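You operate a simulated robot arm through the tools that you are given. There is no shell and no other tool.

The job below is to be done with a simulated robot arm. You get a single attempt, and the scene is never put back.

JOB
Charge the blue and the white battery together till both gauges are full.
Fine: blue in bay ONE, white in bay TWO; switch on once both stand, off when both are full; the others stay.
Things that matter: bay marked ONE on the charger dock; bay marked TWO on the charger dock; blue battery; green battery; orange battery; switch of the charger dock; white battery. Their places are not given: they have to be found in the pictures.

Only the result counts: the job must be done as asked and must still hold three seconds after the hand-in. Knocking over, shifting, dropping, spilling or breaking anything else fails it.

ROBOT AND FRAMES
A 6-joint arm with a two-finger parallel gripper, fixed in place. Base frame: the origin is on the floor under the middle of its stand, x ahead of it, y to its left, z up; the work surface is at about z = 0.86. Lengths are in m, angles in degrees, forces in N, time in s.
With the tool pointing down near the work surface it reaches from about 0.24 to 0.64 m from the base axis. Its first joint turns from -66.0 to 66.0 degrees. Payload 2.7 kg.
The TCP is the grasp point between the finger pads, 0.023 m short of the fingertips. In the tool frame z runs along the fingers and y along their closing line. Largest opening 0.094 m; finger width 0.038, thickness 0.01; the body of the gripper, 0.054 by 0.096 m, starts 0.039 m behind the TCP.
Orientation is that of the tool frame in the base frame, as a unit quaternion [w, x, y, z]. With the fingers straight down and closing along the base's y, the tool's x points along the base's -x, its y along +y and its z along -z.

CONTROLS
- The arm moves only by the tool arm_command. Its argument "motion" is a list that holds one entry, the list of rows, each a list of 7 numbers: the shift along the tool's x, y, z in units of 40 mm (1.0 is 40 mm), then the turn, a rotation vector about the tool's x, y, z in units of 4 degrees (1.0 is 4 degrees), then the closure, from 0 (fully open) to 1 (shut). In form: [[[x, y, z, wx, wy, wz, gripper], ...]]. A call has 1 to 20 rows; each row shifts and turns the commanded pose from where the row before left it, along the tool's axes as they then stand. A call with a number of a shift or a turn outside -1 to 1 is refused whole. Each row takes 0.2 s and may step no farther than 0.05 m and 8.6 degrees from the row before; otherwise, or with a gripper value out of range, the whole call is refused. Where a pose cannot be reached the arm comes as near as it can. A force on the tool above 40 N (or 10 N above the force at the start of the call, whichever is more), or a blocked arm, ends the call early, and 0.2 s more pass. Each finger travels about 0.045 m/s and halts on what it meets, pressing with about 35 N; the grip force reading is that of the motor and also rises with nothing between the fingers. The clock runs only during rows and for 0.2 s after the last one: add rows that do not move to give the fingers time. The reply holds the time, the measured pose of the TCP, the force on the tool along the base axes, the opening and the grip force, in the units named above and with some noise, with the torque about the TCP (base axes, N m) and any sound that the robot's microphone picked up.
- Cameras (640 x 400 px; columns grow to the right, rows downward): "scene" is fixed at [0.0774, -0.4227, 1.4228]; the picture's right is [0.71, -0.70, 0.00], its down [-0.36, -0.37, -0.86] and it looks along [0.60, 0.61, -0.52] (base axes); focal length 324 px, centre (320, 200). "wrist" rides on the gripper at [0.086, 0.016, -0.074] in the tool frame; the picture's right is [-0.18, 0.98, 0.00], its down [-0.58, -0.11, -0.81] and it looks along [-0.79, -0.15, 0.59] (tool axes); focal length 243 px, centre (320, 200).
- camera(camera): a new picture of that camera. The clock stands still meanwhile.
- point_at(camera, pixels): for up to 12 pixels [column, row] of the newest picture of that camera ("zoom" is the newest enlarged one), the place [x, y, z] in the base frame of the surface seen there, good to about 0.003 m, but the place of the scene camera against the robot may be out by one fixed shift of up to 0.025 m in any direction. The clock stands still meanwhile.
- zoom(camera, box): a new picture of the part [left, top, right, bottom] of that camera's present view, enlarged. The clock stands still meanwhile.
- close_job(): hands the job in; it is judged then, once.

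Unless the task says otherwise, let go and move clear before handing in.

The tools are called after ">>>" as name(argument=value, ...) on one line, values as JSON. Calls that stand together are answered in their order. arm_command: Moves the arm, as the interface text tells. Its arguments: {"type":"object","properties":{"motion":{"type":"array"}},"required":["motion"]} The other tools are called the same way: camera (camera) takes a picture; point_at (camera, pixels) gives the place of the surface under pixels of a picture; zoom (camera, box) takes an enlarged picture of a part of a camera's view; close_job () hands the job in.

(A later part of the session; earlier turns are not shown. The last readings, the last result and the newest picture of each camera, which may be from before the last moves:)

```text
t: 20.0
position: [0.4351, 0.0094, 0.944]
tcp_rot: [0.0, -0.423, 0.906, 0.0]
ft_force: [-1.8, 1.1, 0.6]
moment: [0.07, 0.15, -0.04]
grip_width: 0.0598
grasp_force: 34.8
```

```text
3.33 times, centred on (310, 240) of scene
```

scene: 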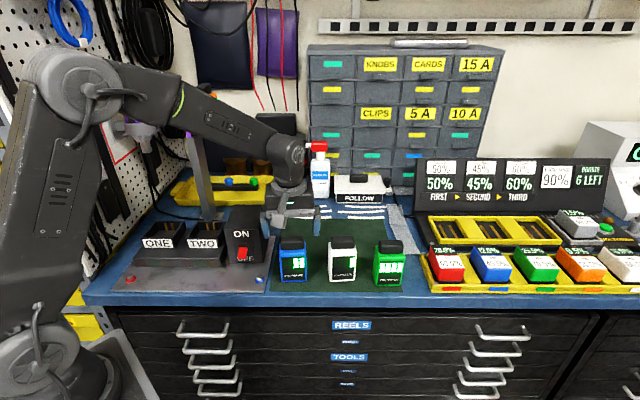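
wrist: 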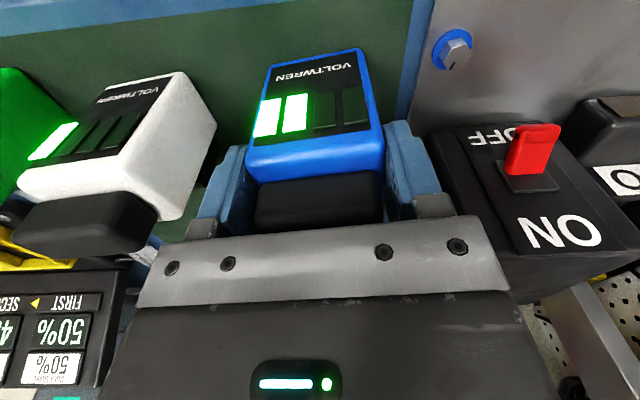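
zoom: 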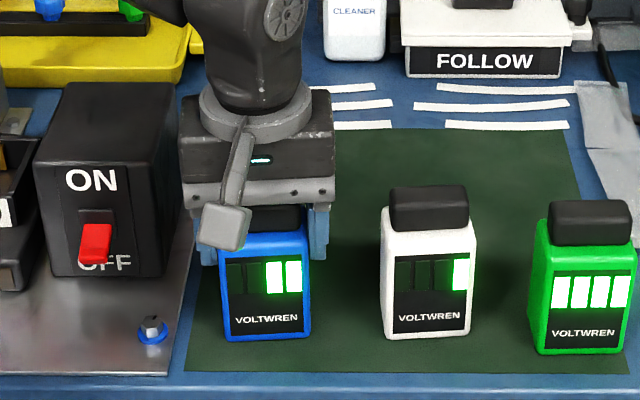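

Gripped: opening 0.0598 with 34.8 N and gauge still showing 2 bars. Lift straight up ~0.12 and check the hold.

>>> arm_command(motion=[[[0, 0, -0.3, 0, 0, 0, 0.7], [0, 0, -0.5, 0, 0, 0, 0.7], [0, 0, -0.7, 0, 0, 0, 0.7], [0, 0, -0.8, 0, 0, 0, 0.7], [0, 0, -0.7, 0, 0, 0, 0.7], [0, 0, 0, 0, 0, 0, 0.7]]])

>>> camera(camera="wrist")

>>> zoom(camera="scene", box=[210, 130, 390, 290])

```text
t: 21.4
position: [0.435, 0.0084, 1.0642]
tcp_rot: [-0.001, -0.422, 0.907, -0.001]
ft_force: [0.3, -0.9, -0.3]
moment: [-0.04, 0.01, 0.02]
grip_width: 0.028
grasp_force: 0.1
```

```text
taken
```

wrist: 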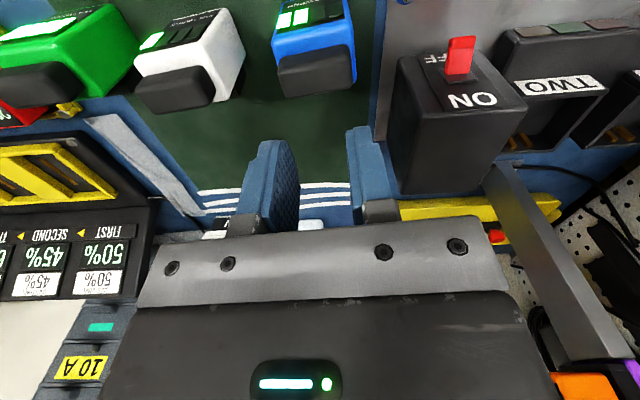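

```text
2.50 times, centred on (300, 210) of scene
```

zoom: 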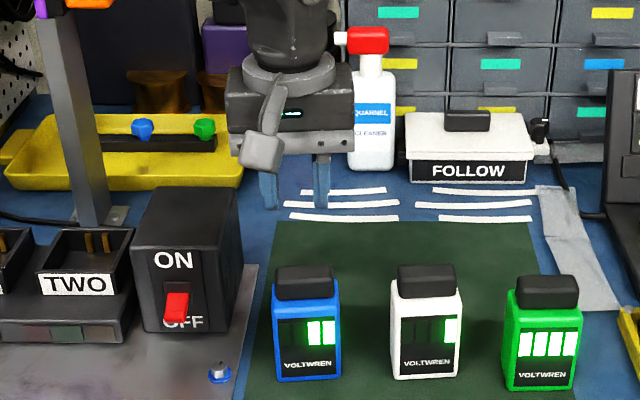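

The hand came up empty (opening 0.028, force 0.1) — the fingers slipped off and the blue still stands unmoved at scene (282..,282). I'll open, take a picture near it to confirm its pose, and regrip a bit lower with a tighter command, lifting in small checked steps.

>>> arm_command(motion=[[[0, 0, 0, 0, 0, 0, 0], [0, 0, 0, 0, 0, 0, 0], [0, 0, 0, 0, 0, 0, 0], [0, 0, 0, 0, 0, 0, 0], [0, 0, 0.5, 0, 0, 0, 0], [0, 0, 0.5, 0, 0, 0, 0]]])

>>> camera(camera="wrist")

>>> zoom(camera="wrist", box=[220, 0, 400, 150])

>>> zoom(camera="scene", box=[260, 220, 340, 290])

```text
t: 22.8
position: [0.435, 0.0093, 1.0241]
tcp_rot: [0.001, -0.422, 0.906, 0.0]
ft_force: [-0.3, -0.1, 0.3]
moment: [0.01, 0.02, 0.0]
grip_width: 0.0939
grasp_force: 0.1
```

```text
taken
```

wrist: 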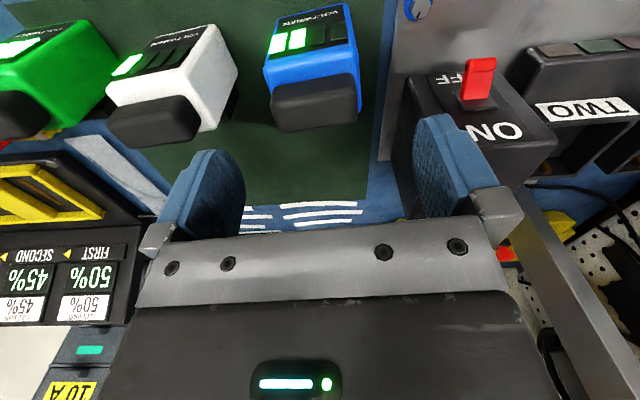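

```text
2.67 times, centred on (310, 75) of wrist
```

zoom: 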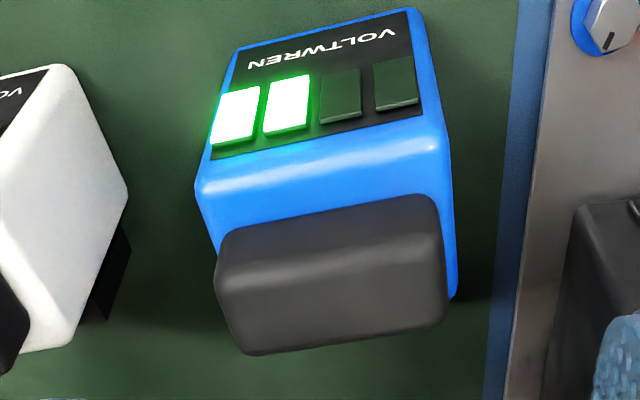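

```text
5.71 times, centred on (300, 255) of scene
```

zoom: 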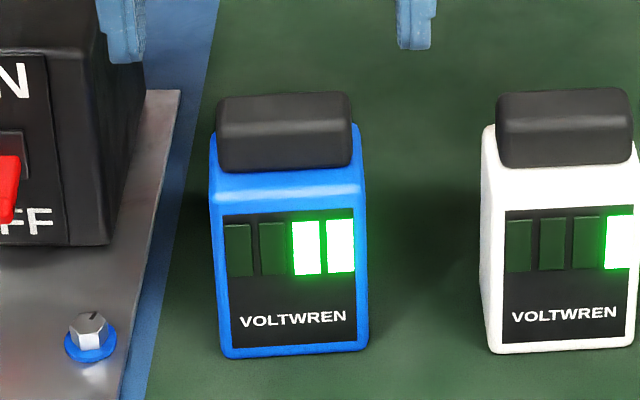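

Blue still stands. I re-measure its present pose from the scene zoom (bottom and top front edges) and wrist.

>>> point_at(camera="zoom", pixels=[[225, 350], [365, 343], [215, 195], [360, 190], [240, 195], [340, 190], [222, 105], [348, 100], [222, 160], [348, 158], [285, 98], [285, 190]])

>>> zoom(camera="wrist", box=[220, 0, 400, 150])

>>> point_at(camera="zoom", pixels=[[200, 190], [440, 155], [215, 235], [440, 200], [240, 345], [430, 318], [220, 255], [444, 290], [330, 245], [325, 330], [455, 290], [330, 190]])

```text
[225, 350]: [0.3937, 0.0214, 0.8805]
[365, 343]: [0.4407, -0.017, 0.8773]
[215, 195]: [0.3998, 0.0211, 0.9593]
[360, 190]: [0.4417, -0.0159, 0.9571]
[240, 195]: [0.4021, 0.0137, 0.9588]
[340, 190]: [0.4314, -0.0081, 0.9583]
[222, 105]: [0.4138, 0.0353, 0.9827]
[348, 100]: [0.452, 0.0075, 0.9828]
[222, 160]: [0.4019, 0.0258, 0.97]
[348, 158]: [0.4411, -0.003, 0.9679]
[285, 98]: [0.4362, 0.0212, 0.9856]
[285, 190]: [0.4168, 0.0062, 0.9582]
```

```text
2.67 times, centred on (310, 75) of wrist
```

zoom: 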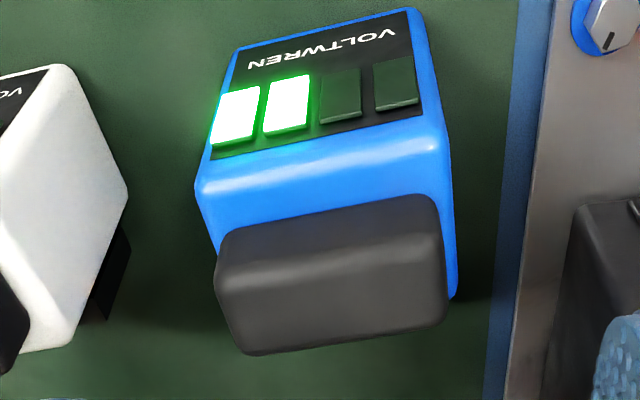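

```text
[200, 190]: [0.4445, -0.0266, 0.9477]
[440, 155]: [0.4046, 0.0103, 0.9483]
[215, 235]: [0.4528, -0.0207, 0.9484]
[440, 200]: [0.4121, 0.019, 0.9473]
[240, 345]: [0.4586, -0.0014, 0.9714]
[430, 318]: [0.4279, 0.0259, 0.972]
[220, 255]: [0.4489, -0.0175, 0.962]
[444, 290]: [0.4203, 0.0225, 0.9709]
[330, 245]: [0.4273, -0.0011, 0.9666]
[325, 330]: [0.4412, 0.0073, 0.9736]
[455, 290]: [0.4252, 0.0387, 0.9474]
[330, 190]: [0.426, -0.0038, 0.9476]
```

Pose unchanged within noise (yaw ≈50°, centre ~3 mm to the right of the hand). I correct laterally, descend to z≈0.939 and close fully, then lift only 4 mm to test.

>>> arm_command(motion=[[[0, -0.06, 0.5, 0, 0, 0, 0], [0, 0, 0.6, 0, 0, 0, 0], [0, 0, 0.6, 0, 0, 0, 0], [0, 0, 0.42, 0, 0, 0, 0], [0, 0, 0, 0, 0, 0, 0.3], [0, 0, 0, 0, 0, 0, 0.5], [0, 0, 0, 0, 0, 0, 1], [0, 0, 0, 0, 0, 0, 1], [0, 0, 0, 0, 0, 0, 1], [0, 0, 0, 0, 0, 0, 1], [0, 0, 0, 0, 0, 0, 1], [0, 0, 0, 0, 0, 0, 1]]])

>>> zoom(camera="scene", box=[250, 200, 340, 290])

>>> camera(camera="wrist")

```text
t: 25.4
position: [0.4359, 0.0072, 0.9387]
tcp_rot: [0.0, -0.423, 0.906, 0.001]
ft_force: [0.7, -0.4, 0.6]
moment: [-0.01, -0.08, 0.0]
grip_width: 0.06
grasp_force: 34.9
```

```text
4.44 times, centred on (295, 245) of scene
```

zoom: 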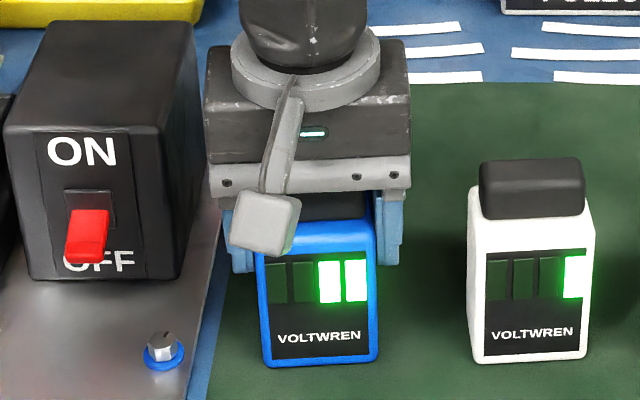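

```text
taken
```

wrist: 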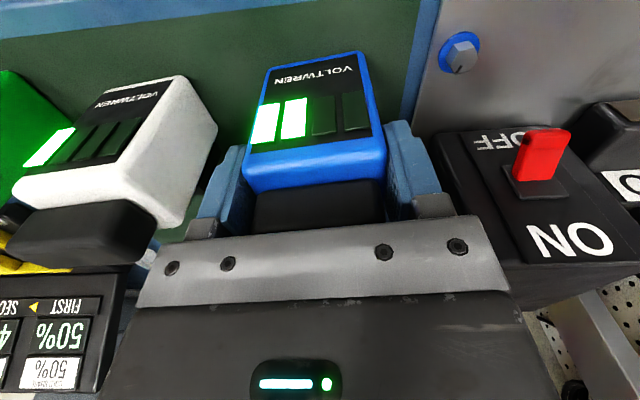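

Same firm contact (0.060, 34.9 N) with the hand centred on the blue. Now a slow test lift of a few mm.

>>> arm_command(motion=[[[0, 0, -0.05, 0, 0, 0, 1], [0, 0, -0.05, 0, 0, 0, 1], [0, 0, 0, 0, 0, 0, 1]]])

>>> zoom(camera="scene", box=[250, 200, 340, 290])

```text
t: 26.2
position: [0.4349, 0.0078, 0.9436]
tcp_rot: [0.0, -0.424, 0.906, 0.0]
ft_force: [-0.3, 0.5, -4.7]
moment: [-0.03, -0.01, 0.01]
grip_width: 0.0596
grasp_force: 34.9
```

```text
4.44 times, centred on (295, 245) of scene
```

zoom: 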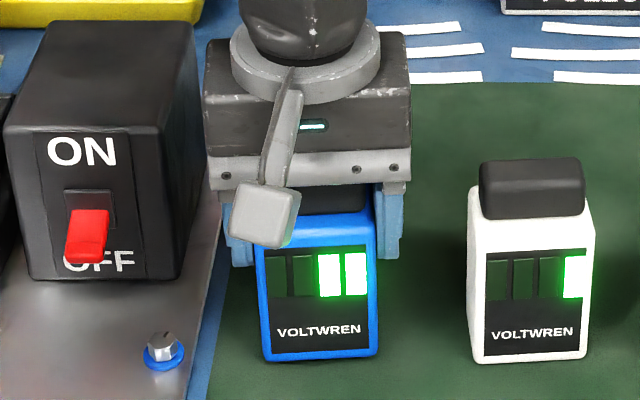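

The blue rises with the hand (bottom edge moved 367→361 in the zoom, 4.7 N load). I continue lifting slowly and check for slip.

>>> arm_command(motion=[[[0, 0, -0.1, 0, 0, 0, 1], [0, 0, -0.15, 0, 0, 0, 1], [0, 0, -0.15, 0, 0, 0, 1], [0, 0, -0.1, 0, 0, 0, 1], [0, 0, 0, 0, 0, 0, 1]]])

>>> zoom(camera="scene", box=[250, 200, 340, 290])

>>> camera(camera="wrist")

```text
t: 27.4
position: [0.4369, 0.0076, 0.9635]
tcp_rot: [0.0, -0.423, 0.906, 0.0]
ft_force: [0.4, -0.2, -4.2]
moment: [-0.01, -0.04, 0.02]
grip_width: 0.06
grasp_force: 35.0
```

```text
4.44 times, centred on (295, 245) of scene
```

zoom: 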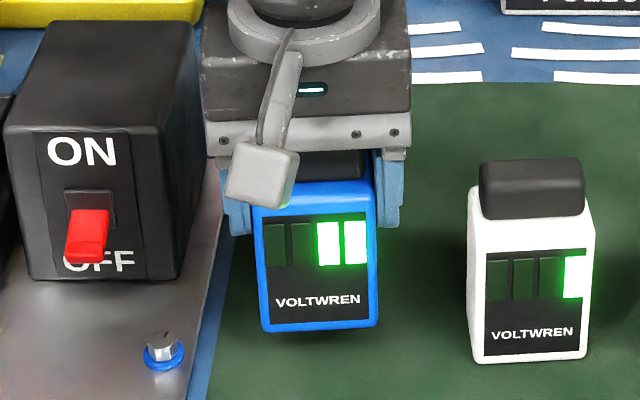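

```text
taken
```

wrist: 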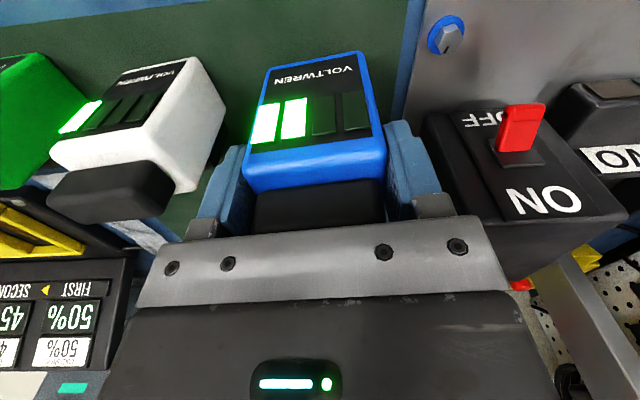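

Held firmly with no slip (battery at the same place in the wrist view). I continue up to z≈1.075 at a moderate pace.

>>> arm_command(motion=[[[0, 0, -0.2, 0, 0, 0, 1], [0, 0, -0.3, 0, 0, 0, 1], [0, 0, -0.4, 0, 0, 0, 1], [0, 0, -0.4, 0, 0, 0, 1], [0, 0, -0.4, 0, 0, 0, 1], [0, 0, -0.4, 0, 0, 0, 1], [0, 0, -0.4, 0, 0, 0, 1], [0, 0, -0.2, 0, 0, 0, 1], [0, 0, -0.1, 0, 0, 0, 1], [0, 0, 0, 0, 0, 0, 1]]])

>>> zoom(camera="scene", box=[220, 140, 360, 250])

>>> camera(camera="wrist")

```text
t: 29.6
position: [0.4353, 0.0077, 1.0756]
tcp_rot: [-0.001, -0.422, 0.907, 0.0]
ft_force: [-0.5, -0.3, -4.9]
moment: [-0.02, 0.02, 0.04]
grip_width: 0.0598
grasp_force: 34.8
```

```text
3.64 times, centred on (290, 195) of scene
```

zoom: 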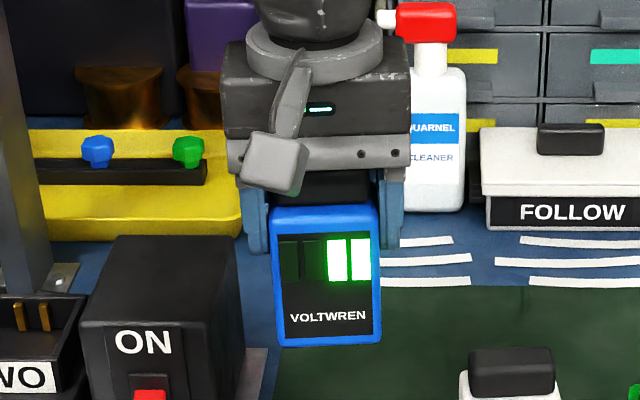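

```text
taken
```

wrist: 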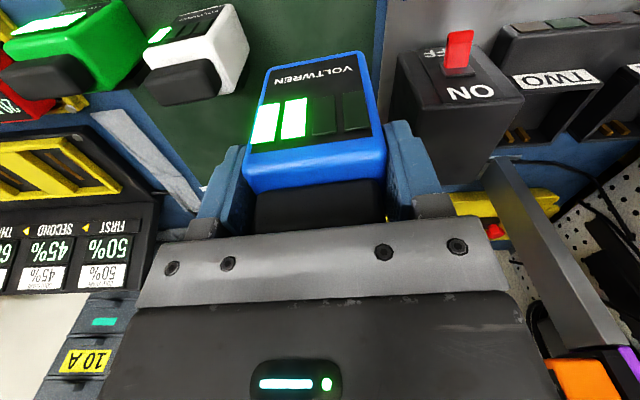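

Blue is held at z≈1.076. I measure its front face relative to the hand to plan the insertion.

>>> point_at(camera="wrist", pixels=[[275, 72], [355, 60], [320, 85], [300, 95], [340, 95], [255, 170], [375, 158], [320, 160], [255, 185], [382, 175], [265, 145], [370, 135]])

>>> point_at(camera="zoom", pixels=[[290, 230], [360, 230], [285, 335], [370, 330], [325, 315], [325, 215], [250, 200], [395, 195], [277, 300], [379, 300], [300, 180], [350, 180]])

```text
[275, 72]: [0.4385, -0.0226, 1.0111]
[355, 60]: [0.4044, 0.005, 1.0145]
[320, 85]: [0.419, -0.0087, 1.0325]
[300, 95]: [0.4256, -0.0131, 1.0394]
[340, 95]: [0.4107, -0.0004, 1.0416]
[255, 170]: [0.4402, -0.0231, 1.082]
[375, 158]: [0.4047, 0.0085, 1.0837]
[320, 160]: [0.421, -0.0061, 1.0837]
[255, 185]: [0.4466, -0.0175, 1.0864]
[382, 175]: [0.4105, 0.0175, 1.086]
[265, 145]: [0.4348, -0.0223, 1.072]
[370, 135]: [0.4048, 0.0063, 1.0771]
```

```text
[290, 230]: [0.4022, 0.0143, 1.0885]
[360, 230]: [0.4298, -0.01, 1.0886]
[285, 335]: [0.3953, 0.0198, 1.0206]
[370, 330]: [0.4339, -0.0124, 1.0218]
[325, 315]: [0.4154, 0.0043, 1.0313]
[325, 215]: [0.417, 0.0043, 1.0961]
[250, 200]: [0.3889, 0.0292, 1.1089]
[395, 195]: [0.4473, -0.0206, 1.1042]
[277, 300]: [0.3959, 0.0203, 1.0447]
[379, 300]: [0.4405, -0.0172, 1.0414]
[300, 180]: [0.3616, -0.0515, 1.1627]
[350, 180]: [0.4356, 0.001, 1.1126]
```

The blue's front face lies 22 mm in front of the hand centre. I now square the yaw to 45° and carry it, slightly raised, to above bay ONE (target TCP ≈(0.261,0.311)).

>>> arm_command(motion=[[[0, 0, -0.15, 0, 0, 0.4, 1], [0, 0, -0.2, 0, 0, 0.45, 1], [0, 0, -0.15, 0, 0, 0.4, 1], [-0.07, 0.26, 0, 0, 0, 0, 1], [-0.12, 0.44, 0, 0, 0, 0, 1], [-0.15, 0.555, 0, 0, 0, 0, 1], [-0.15, 0.555, 0, 0, 0, 0, 1], [-0.15, 0.555, 0, 0, 0, 0, 1], [-0.15, 0.555, 0, 0, 0, 0, 1], [-0.15, 0.555, 0, 0, 0, 0, 1], [-0.15, 0.555, 0, 0, 0, 0, 1], [-0.15, 0.555, 0, 0, 0, 0, 1], [-0.15, 0.555, 0, 0, 0, 0, 1], [-0.15, 0.555, 0, 0, 0, 0, 1], [-0.15, 0.555, 0, 0, 0, 0, 1], [-0.15, 0.555, 0, 0, 0, 0, 1], [-0.15, 0.555, 0, 0, 0, 0, 1], [-0.15, 0.555, 0, 0, 0, 0, 1], [-0.13, 0.48, 0, 0, 0, 0, 1], [-0.06, 0.2, 0, 0, 0, 0, 1]]])

>>> camera(camera="wrist")

>>> camera(camera="scene")

>>> zoom(camera="scene", box=[100, 150, 260, 290])

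```text
t: 33.8
position: [0.2585, 0.3156, 1.0953]
tcp_rot: [0.0, -0.382, 0.924, 0.0]
ft_force: [-0.9, -0.3, -4.2]
moment: [-0.02, 0.0, 0.02]
grip_width: 0.0598
grasp_force: 35.4
```

```text
taken
```

wrist: 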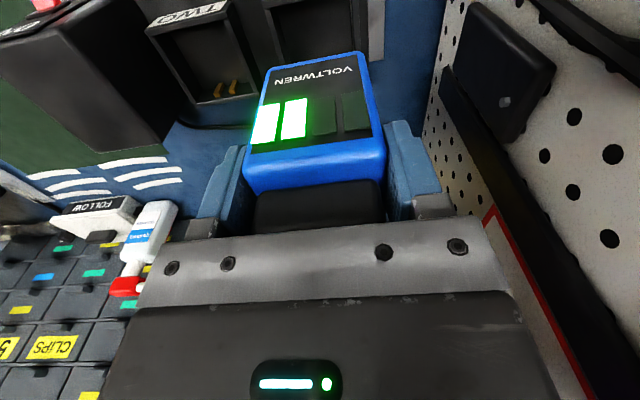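

```text
taken
```

scene: 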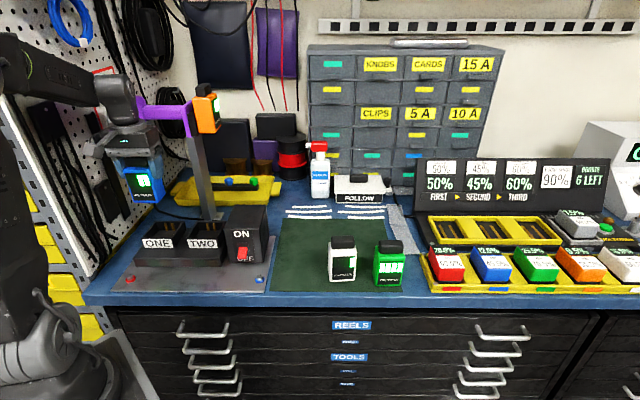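

```text
2.86 times, centred on (180, 220) of scene
```

zoom: 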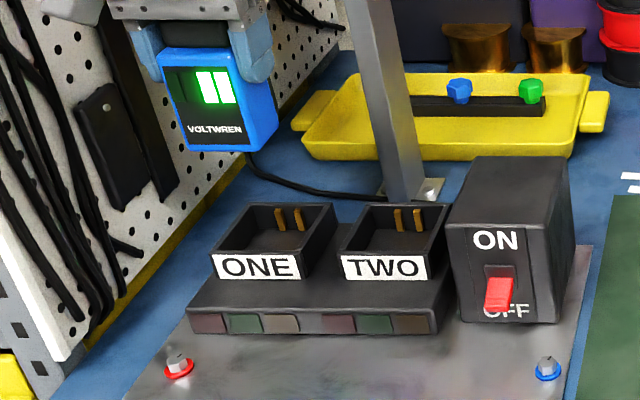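

Blue hovers over bay ONE; the hand reads n=0.406, l=0.040 (target 0.4045, 0.0358). I correct 4–5 mm right and lower so the battery's bottom is ~25 mm above the rim, then look.

>>> arm_command(motion=[[[0.03, -0.1, 0.2, 0, 0, 0, 1], [0, 0, 0.4, 0, 0, 0, 1], [0, 0, 0.4, 0, 0, 0, 1], [0, 0, 0.4, 0, 0, 0, 1], [0, 0, 0.25, 0, 0, 0, 1], [0, 0, 0, 0, 0, 0, 1]]])

>>> zoom(camera="scene", box=[110, 170, 230, 280])

>>> camera(camera="wrist")

>>> zoom(camera="wrist", box=[150, 0, 450, 180])

```text
t: 35.2
position: [0.261, 0.312, 1.0285]
tcp_rot: [0.0, -0.382, 0.924, 0.0]
ft_force: [0.4, 0.4, -4.4]
moment: [0.01, -0.01, -0.02]
grip_width: 0.0598
grasp_force: 35.3
```

```text
3.64 times, centred on (170, 225) of scene
```

zoom: 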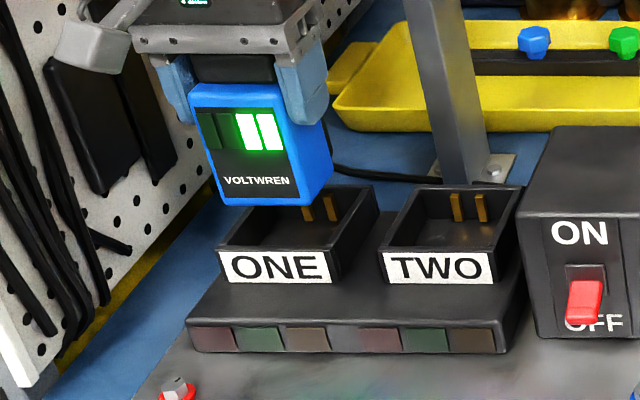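

```text
taken
```

wrist: 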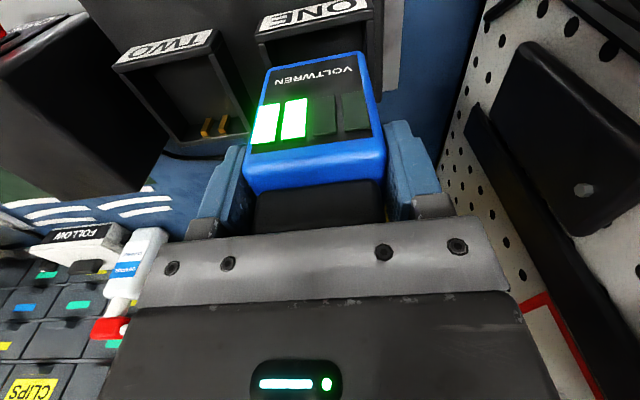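

```text
2.13 times, centred on (300, 90) of wrist
```

zoom: 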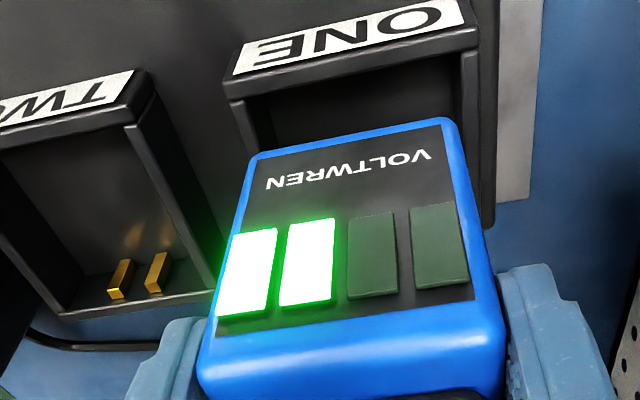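

>>> point_at(camera="zoom", pixels=[[255, 160], [450, 125], [260, 155], [440, 122], [350, 140], [345, 70], [348, 76], [245, 110], [250, 130], [485, 60], [488, 110], [350, 82]])

>>> point_at(camera="wrist", pixels=[[270, 72], [358, 58], [315, 70], [265, 130], [372, 120], [320, 160], [262, 45], [372, 45], [265, 60], [375, 70], [320, 25], [320, 32]])

>>> zoom(camera="scene", box=[110, 170, 230, 280])

>>> point_at(camera="zoom", pixels=[[215, 200], [300, 202], [325, 185], [196, 100], [280, 100], [250, 190], [220, 245], [330, 250], [275, 248], [375, 190], [345, 240], [310, 150]])

```text
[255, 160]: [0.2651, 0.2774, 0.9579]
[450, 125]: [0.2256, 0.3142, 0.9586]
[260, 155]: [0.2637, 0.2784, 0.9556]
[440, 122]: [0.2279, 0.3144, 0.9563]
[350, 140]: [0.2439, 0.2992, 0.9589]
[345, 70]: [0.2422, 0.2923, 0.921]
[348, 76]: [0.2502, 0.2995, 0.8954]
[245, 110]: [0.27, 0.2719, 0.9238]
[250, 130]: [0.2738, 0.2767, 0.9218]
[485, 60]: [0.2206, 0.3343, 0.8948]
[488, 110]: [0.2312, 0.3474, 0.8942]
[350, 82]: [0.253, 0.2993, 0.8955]
```

```text
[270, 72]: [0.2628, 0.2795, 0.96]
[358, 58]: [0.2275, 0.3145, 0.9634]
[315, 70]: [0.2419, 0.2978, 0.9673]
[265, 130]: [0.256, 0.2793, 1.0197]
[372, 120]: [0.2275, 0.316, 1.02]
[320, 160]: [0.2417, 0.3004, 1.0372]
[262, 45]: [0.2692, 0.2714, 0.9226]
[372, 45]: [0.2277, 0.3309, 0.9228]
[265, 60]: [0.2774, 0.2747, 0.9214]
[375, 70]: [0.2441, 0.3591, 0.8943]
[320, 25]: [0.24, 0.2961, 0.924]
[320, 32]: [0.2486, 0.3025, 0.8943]
```

```text
3.64 times, centred on (170, 225) of scene
```

zoom: 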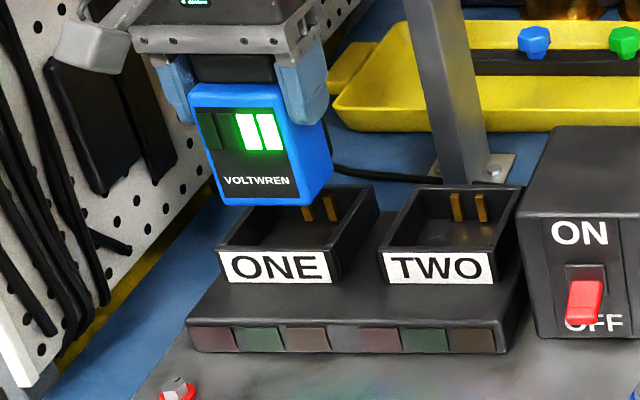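

```text
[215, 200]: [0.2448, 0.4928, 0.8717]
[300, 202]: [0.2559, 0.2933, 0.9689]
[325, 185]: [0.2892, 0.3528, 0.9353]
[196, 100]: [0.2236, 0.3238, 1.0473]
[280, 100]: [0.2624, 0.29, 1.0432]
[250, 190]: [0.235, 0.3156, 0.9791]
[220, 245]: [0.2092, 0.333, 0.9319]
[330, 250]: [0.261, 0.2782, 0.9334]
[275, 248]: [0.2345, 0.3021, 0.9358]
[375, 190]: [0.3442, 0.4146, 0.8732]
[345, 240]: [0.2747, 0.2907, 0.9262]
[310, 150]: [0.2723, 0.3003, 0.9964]
```

Blue's front-bottom edge reads n≈0.383, l centre 0.0357, yaw 45°; bay ONE inner front wall n≈0.379, contacts ≈0.4425, centre l≈0.0355. I move 2 mm toward the front wall and lower to just above the rim.

>>> arm_command(motion=[[[0.05, 0, 0.2, 0, 0, 0, 1], [0, 0, 0.25, 0, 0, 0, 1], [0, 0, 0.15, 0, 0, 0, 1], [0, 0, 0, 0, 0, 0, 1]]])

>>> zoom(camera="scene", box=[120, 190, 220, 280])

>>> zoom(camera="wrist", box=[220, 0, 420, 120])

```text
t: 36.2
position: [0.2597, 0.3111, 1.0051]
tcp_rot: [0.0, -0.382, 0.924, 0.001]
ft_force: [0.3, 0.6, -5.0]
moment: [-0.03, 0.01, 0.02]
grip_width: 0.0598
grasp_force: 35.1
```

```text
4.44 times, centred on (170, 235) of scene
```

zoom: 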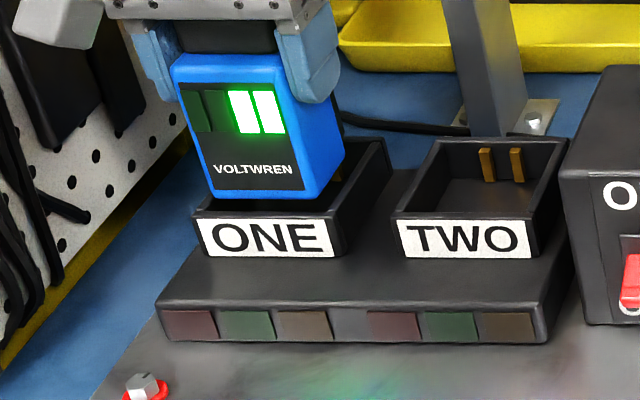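

```text
3.20 times, centred on (320, 60) of wrist
```

zoom: 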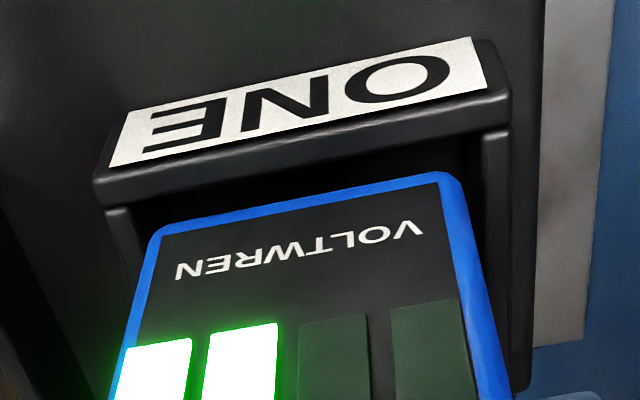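

>>> point_at(camera="zoom", pixels=[[160, 232], [440, 175], [300, 205], [300, 212], [250, 160], [250, 170], [310, 150], [310, 160], [400, 130], [400, 140], [125, 230], [495, 160]])

>>> point_at(camera="zoom", pixels=[[310, 165], [310, 170], [310, 175], [310, 185], [250, 175], [250, 180], [135, 240], [142, 235], [485, 165], [478, 165], [200, 222], [380, 188]])

```text
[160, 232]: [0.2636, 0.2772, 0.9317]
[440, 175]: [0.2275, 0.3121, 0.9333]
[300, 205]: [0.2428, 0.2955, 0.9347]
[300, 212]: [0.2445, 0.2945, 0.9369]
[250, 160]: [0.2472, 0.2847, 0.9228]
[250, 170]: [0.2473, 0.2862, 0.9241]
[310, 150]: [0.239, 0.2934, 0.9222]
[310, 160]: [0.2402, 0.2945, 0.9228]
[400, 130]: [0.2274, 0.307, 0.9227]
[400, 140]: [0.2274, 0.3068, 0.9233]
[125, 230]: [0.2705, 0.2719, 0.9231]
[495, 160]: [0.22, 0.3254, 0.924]
```

```text
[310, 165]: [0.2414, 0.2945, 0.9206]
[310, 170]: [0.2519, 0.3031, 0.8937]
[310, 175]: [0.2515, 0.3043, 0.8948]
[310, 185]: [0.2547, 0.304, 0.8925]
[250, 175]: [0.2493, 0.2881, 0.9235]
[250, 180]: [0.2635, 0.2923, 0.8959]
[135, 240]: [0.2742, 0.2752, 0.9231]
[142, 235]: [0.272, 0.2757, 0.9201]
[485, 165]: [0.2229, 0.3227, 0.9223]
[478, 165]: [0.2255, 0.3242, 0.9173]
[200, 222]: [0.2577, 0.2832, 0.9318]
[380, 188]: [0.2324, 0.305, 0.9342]
```

Gap to the front wall is ~2 mm and lateral centring is within ~1 mm. I shift 1 mm left and descend slowly into bay ONE, watching force.

>>> arm_command(motion=[[[0, 0.03, 0.08, 0, 0, 0, 1], [0, 0, 0.1, 0, 0, 0, 1], [0, 0, 0.1, 0, 0, 0, 1], [0, 0, 0.1, 0, 0, 0, 1], [0, 0, 0, 0, 0, 0, 1]]])

>>> zoom(camera="scene", box=[120, 190, 220, 280])

>>> zoom(camera="wrist", box=[220, 0, 420, 120])

```text
t: 37.4
position: [0.2577, 0.3118, 0.9907]
tcp_rot: [0.0, -0.383, 0.924, 0.0]
ft_force: [0.4, 0.3, -4.6]
moment: [-0.03, 0.05, 0.0]
grip_width: 0.0597
grasp_force: 35.2
```

```text
4.44 times, centred on (170, 235) of scene
```

zoom: 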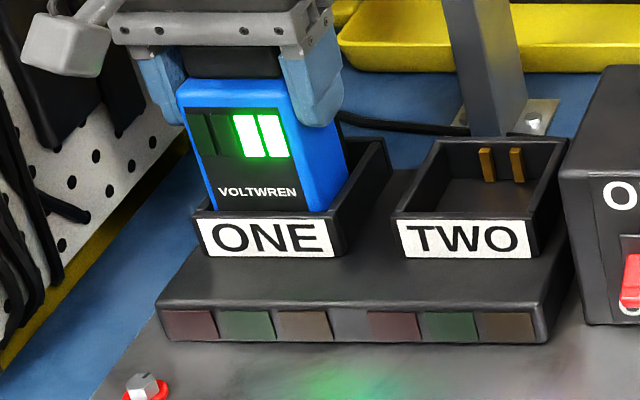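

```text
3.20 times, centred on (320, 60) of wrist
```

zoom: 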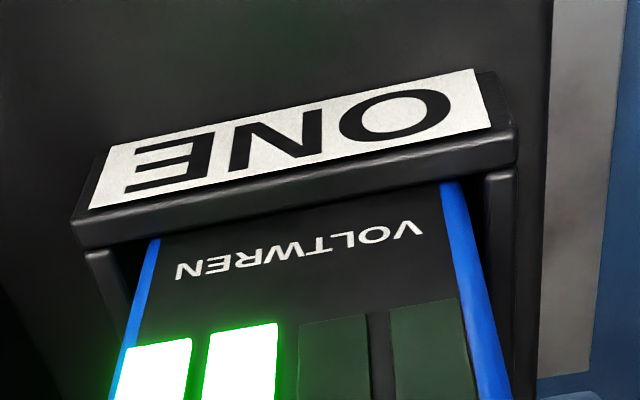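

The blue has entered bay ONE (bottom ≈10 mm below the rim) with unchanged force. I keep descending.

>>> arm_command(motion=[[[0, 0, 0.1, 0, 0, 0, 1], [0, 0, 0.1, 0, 0, 0, 1], [0, 0, 0.1, 0, 0, 0, 1], [0, 0, 0.05, 0, 0, 0, 1], [0, 0, 0, 0, 0, 0, 1]]])

>>> zoom(camera="scene", box=[120, 190, 220, 280])

```text
t: 38.6
position: [0.2579, 0.3106, 0.9752]
tcp_rot: [0.0, -0.383, 0.924, -0.001]
ft_force: [0.3, 0.4, -4.8]
moment: [-0.02, 0.01, 0.01]
grip_width: 0.0598
grasp_force: 35.0
```

```text
4.44 times, centred on (170, 235) of scene
```

zoom: 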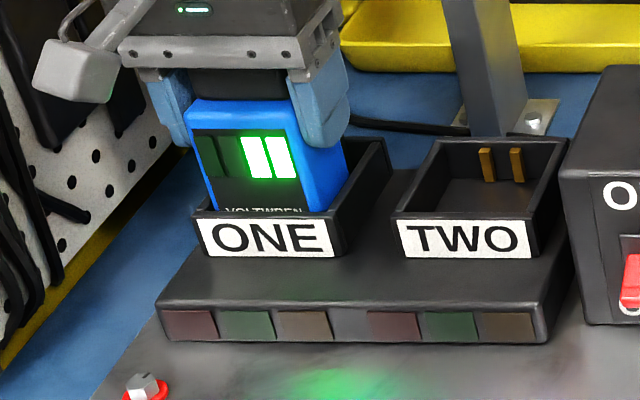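

Still hanging freely (−4.8 N); bottom should be ~2–3 mm above the bay floor. I lower in 1 mm steps until the load comes off.

>>> arm_command(motion=[[[0, 0, 0.025, 0, 0, 0, 1], [0, 0, 0.025, 0, 0, 0, 1], [0, 0, 0, 0, 0, 0, 1]]])

```text
t: 39.4
position: [0.259, 0.313, 0.9756]
tcp_rot: [0.0, -0.382, 0.924, 0.0]
ft_force: [0.1, -0.7, -4.6]
moment: [0.01, -0.02, -0.02]
grip_width: 0.0597
grasp_force: 35.3
```

>>> arm_command(motion=[[[0, 0, 0.025, 0, 0, 0, 1], [0, 0, 0.025, 0, 0, 0, 1], [0, 0, 0, 0, 0, 0, 1]]])

```text
t: 40.2
position: [0.2578, 0.3121, 0.9728]
tcp_rot: [0.002, -0.383, 0.924, 0.0]
ft_force: [-1.5, -1.6, 8.2]
moment: [-0.34, 0.37, 0.01]
grip_width: 0.0599
grasp_force: 34.7
```

Contact with the bay floor at TCP z≈0.973 (force flipped to +8 N), as predicted. I ease up half a millimetre and open the fingers.

>>> arm_command(motion=[[[0, 0, -0.015, 0, 0, 0, 1], [0, 0, 0, 0, 0, 0, 0.35], [0, 0, 0, 0, 0, 0, 0.3], [0, 0, 0, 0, 0, 0, 0.2], [0, 0, 0, 0, 0, 0, 0.1], [0, 0, 0, 0, 0, 0, 0.1]]])

>>> zoom(camera="scene", box=[120, 190, 220, 280])

>>> camera(camera="wrist")

```text
t: 41.6
position: [0.2593, 0.311, 0.9727]
tcp_rot: [-0.001, -0.383, 0.924, 0.001]
ft_force: [0.2, 0.3, 0.1]
moment: [0.0, 0.02, 0.03]
grip_width: 0.0847
grasp_force: 0.0
```

```text
4.44 times, centred on (170, 235) of scene
```

zoom: 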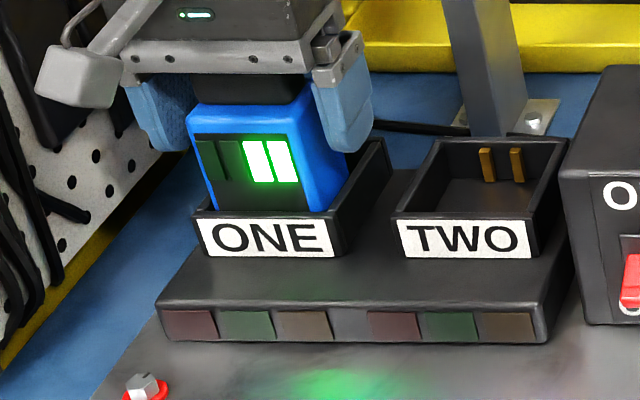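

```text
taken
```

wrist: 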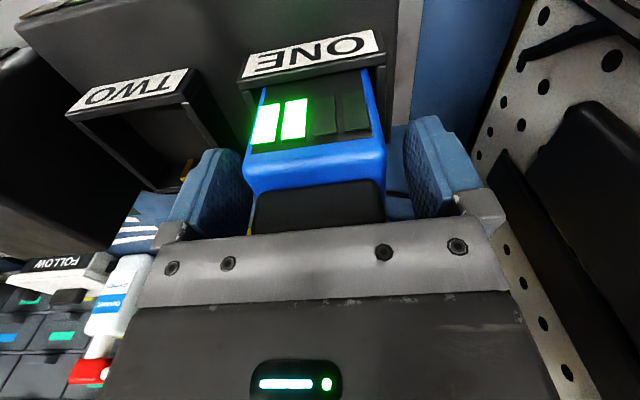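

Blue stands in bay ONE, fingers are free (0.085 opening, no force). I retreat straight up and check its seating.

>>> arm_command(motion=[[[0, 0, -0.2, 0, 0, 0, 0.05], [0, 0, -0.4, 0, 0, 0, 0], [0, 0, -0.7, 0, 0, 0, 0], [0, 0, -0.8, 0, 0, 0, 0], [0, 0, -0.8, 0, 0, 0, 0], [0, 0, -0.3, 0, 0, 0, 0]]])

>>> camera(camera="wrist")

>>> zoom(camera="scene", box=[120, 180, 280, 290])

```text
t: 43.0
position: [0.2584, 0.3118, 1.1013]
tcp_rot: [0.0, -0.383, 0.924, 0.001]
ft_force: [0.5, 1.0, -0.2]
moment: [-0.01, -0.01, -0.01]
grip_width: 0.0942
grasp_force: 0.2
```

```text
taken
```

wrist: 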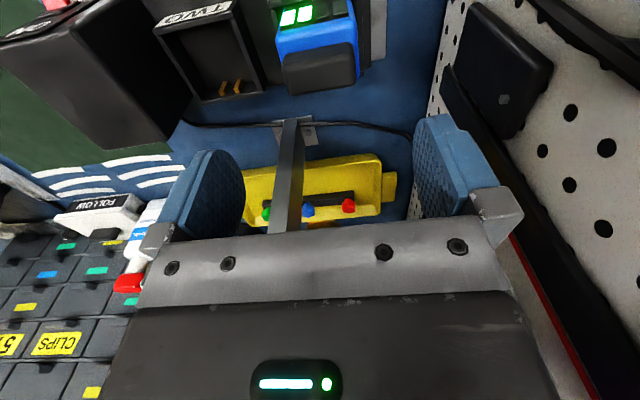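

```text
3.64 times, centred on (200, 235) of scene
```

zoom: 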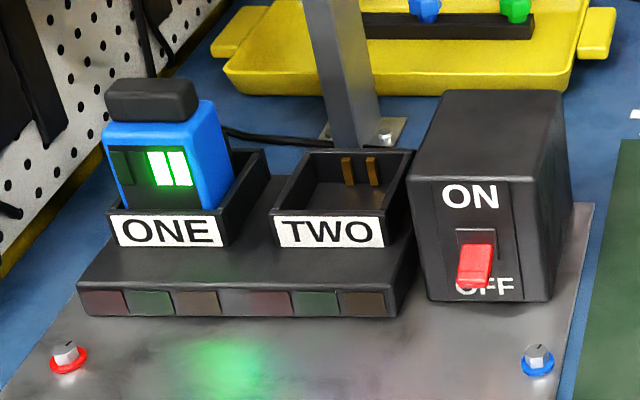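

>>> point_at(camera="wrist", pixels=[[290, 45], [345, 38], [310, 30], [315, 60], [290, 85], [345, 78], [285, 20], [340, 10], [352, 60], [365, 50], [320, 70], [300, 40]])

>>> zoom(camera="wrist", box=[240, 0, 400, 110])

```text
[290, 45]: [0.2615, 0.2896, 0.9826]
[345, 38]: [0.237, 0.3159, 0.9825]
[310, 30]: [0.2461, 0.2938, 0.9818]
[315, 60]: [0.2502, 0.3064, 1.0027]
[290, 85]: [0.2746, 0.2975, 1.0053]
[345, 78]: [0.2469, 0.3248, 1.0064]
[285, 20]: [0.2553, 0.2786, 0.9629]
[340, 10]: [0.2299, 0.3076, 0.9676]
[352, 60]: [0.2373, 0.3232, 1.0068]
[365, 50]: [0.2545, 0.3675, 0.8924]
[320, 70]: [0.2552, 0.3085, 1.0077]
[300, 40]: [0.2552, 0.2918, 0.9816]
```

```text
3.64 times, centred on (320, 55) of wrist
```

zoom: 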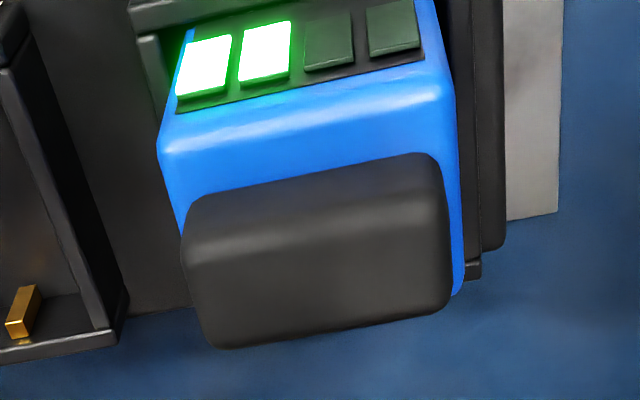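

Blue is level and fully down (shoulder z 0.982, cap 1.006). Now I go to the white battery, hovering at z≈1.10 with yaw ≈51°.

>>> arm_command(motion=[[[0.1, -0.5, 0, 0, 0, 0, 0], [0.1815, -0.93, 0, 0, 0, 0, 0], [0.1815, -0.93, 0, 0, 0, 0, 0], [0.1815, -0.93, 0, 0, 0, 0, 0], [0.1815, -0.93, 0, 0, 0, 0, 0], [0.1815, -0.93, 0, 0, 0, 0, 0], [0.1815, -0.93, 0, 0, 0, 0, 0], [0.1815, -0.93, 0, 0, 0, 0, 0], [0.1815, -0.93, 0, 0, 0, 0, 0], [0.1815, -0.93, 0, 0, 0, 0, 0], [0.1815, -0.93, 0, 0, 0, 0, 0], [0.1815, -0.93, 0, 0, 0, 0, 0], [0.1, -0.45, 0, 0, 0, 0, 0], [0, 0, 0, 0, 0, -0.8, 0], [0, 0, 0.3, 0, 0, -0.8, 0], [0, 0, 0.3, 0, 0, 0, 0]]])

>>> camera(camera="wrist")

>>> zoom(camera="wrist", box=[220, 0, 420, 120])

>>> zoom(camera="scene", box=[270, 180, 430, 290])

```text
t: 46.4
position: [0.5129, -0.067, 1.0768]
tcp_rot: [0.0, -0.435, 0.9, 0.0]
ft_force: [-0.2, 0.2, -0.5]
moment: [0.01, 0.01, -0.02]
grip_width: 0.0939
grasp_force: 0.0
```

```text
taken
```

wrist: 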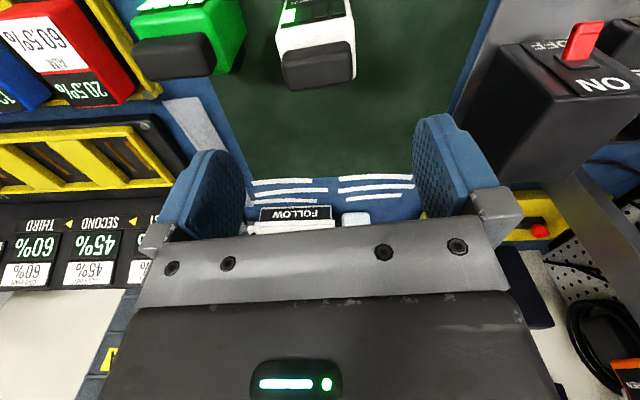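

```text
3.20 times, centred on (320, 60) of wrist
```

zoom: 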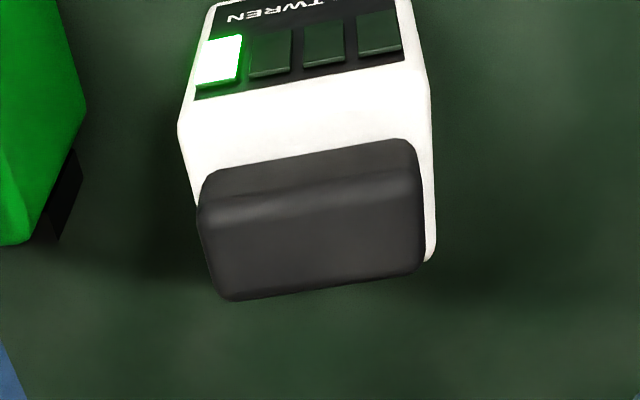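

```text
3.64 times, centred on (350, 235) of scene
```

zoom: 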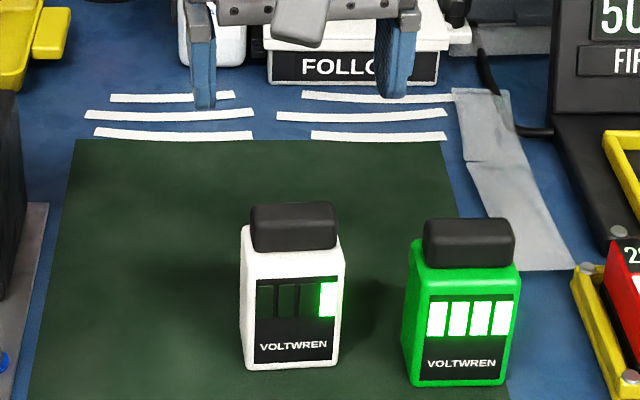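

>>> zoom(camera="wrist", box=[220, 0, 420, 120])

>>> point_at(camera="zoom", pixels=[[190, 110], [415, 80], [185, 140], [425, 110], [210, 180], [405, 152], [230, 295], [415, 268], [310, 230], [200, 240], [425, 230], [310, 160]])

>>> point_at(camera="zoom", pixels=[[200, 60], [405, 35], [250, 45], [350, 35], [290, 110], [290, 130], [195, 200], [425, 160], [220, 260], [410, 235], [430, 250], [432, 200]])

>>> point_at(camera="scene", pixels=[[330, 279.5], [356, 278], [329, 244], [355, 242], [335, 243], [350, 242], [342, 270], [342, 230], [330, 228], [353, 228]])

```text
3.20 times, centred on (320, 60) of wrist
```

zoom: 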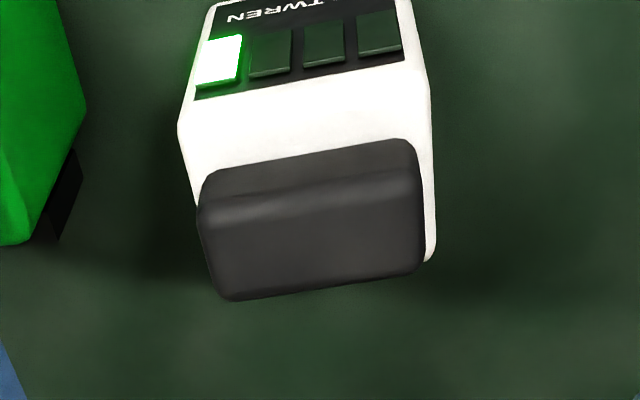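

```text
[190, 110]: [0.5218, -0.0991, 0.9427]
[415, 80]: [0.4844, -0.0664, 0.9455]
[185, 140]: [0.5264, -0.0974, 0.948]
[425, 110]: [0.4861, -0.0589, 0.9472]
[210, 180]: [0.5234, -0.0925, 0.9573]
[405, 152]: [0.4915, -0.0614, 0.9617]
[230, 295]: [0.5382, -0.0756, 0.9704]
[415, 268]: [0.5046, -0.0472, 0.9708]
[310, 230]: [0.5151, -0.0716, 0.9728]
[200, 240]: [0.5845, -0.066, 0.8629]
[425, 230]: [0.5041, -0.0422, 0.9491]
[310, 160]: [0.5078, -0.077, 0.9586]
```

```text
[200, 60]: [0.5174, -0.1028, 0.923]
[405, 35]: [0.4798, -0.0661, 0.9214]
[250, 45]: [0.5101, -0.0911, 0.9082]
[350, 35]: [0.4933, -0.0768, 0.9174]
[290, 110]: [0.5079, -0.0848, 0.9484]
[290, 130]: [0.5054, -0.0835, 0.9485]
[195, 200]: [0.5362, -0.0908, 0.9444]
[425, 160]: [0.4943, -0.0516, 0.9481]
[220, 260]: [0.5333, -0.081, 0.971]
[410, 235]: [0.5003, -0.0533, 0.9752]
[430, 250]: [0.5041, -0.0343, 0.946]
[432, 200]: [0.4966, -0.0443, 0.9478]
```

```text
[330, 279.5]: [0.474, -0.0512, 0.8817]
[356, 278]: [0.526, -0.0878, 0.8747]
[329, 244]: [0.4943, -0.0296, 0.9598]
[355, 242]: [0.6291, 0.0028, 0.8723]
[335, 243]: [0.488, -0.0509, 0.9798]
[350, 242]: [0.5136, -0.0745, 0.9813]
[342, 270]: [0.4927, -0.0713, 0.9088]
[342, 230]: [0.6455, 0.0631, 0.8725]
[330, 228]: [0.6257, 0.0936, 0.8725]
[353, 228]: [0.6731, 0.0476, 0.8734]
```

Edge slopes in the wrist view (e.g. panel edge zoom (197,98)→(403,62)) imply white's yaw is ≈49.4°, centre needing TCP (0.516,-0.067). I correct yaw by 2.2°, shift ~2–3 mm and descend to just above its cap.

>>> arm_command(motion=[[[0, 0, 0, 0, 0, 0.55, 0], [-0.045, -0.0575, 0.4, 0, 0, 0, 0], [0, 0, 0.7, 0, 0, 0, 0], [0, 0, 0.7, 0, 0, 0, 0], [0, 0, 0, 0, 0, 0, 0]]])

>>> camera(camera="wrist")

>>> zoom(camera="wrist", box=[200, 10, 440, 160])

>>> zoom(camera="scene", box=[290, 200, 410, 290])

```text
t: 47.6
position: [0.5162, -0.0671, 1.0035]
tcp_rot: [0.0, -0.417, 0.909, -0.001]
ft_force: [0.3, -0.2, -0.5]
moment: [-0.01, -0.01, -0.02]
grip_width: 0.094
grasp_force: 0.1
```

```text
taken
```

wrist: 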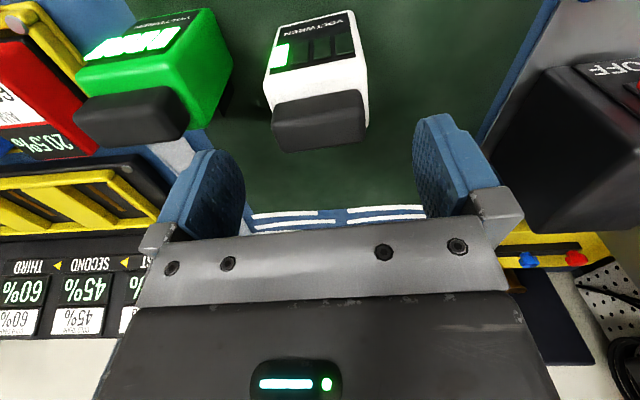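

```text
2.67 times, centred on (320, 85) of wrist
```

zoom: 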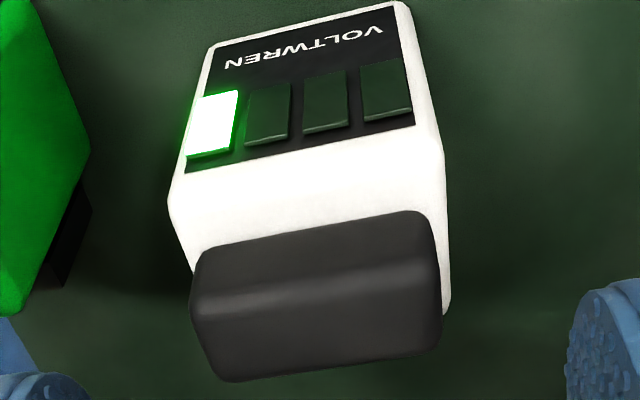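

```text
4.44 times, centred on (350, 245) of scene
```

zoom: 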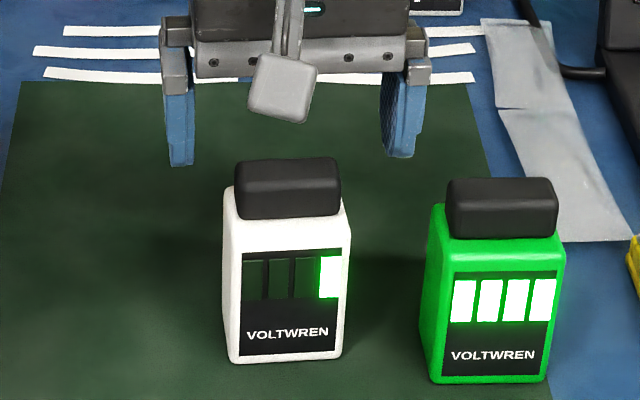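

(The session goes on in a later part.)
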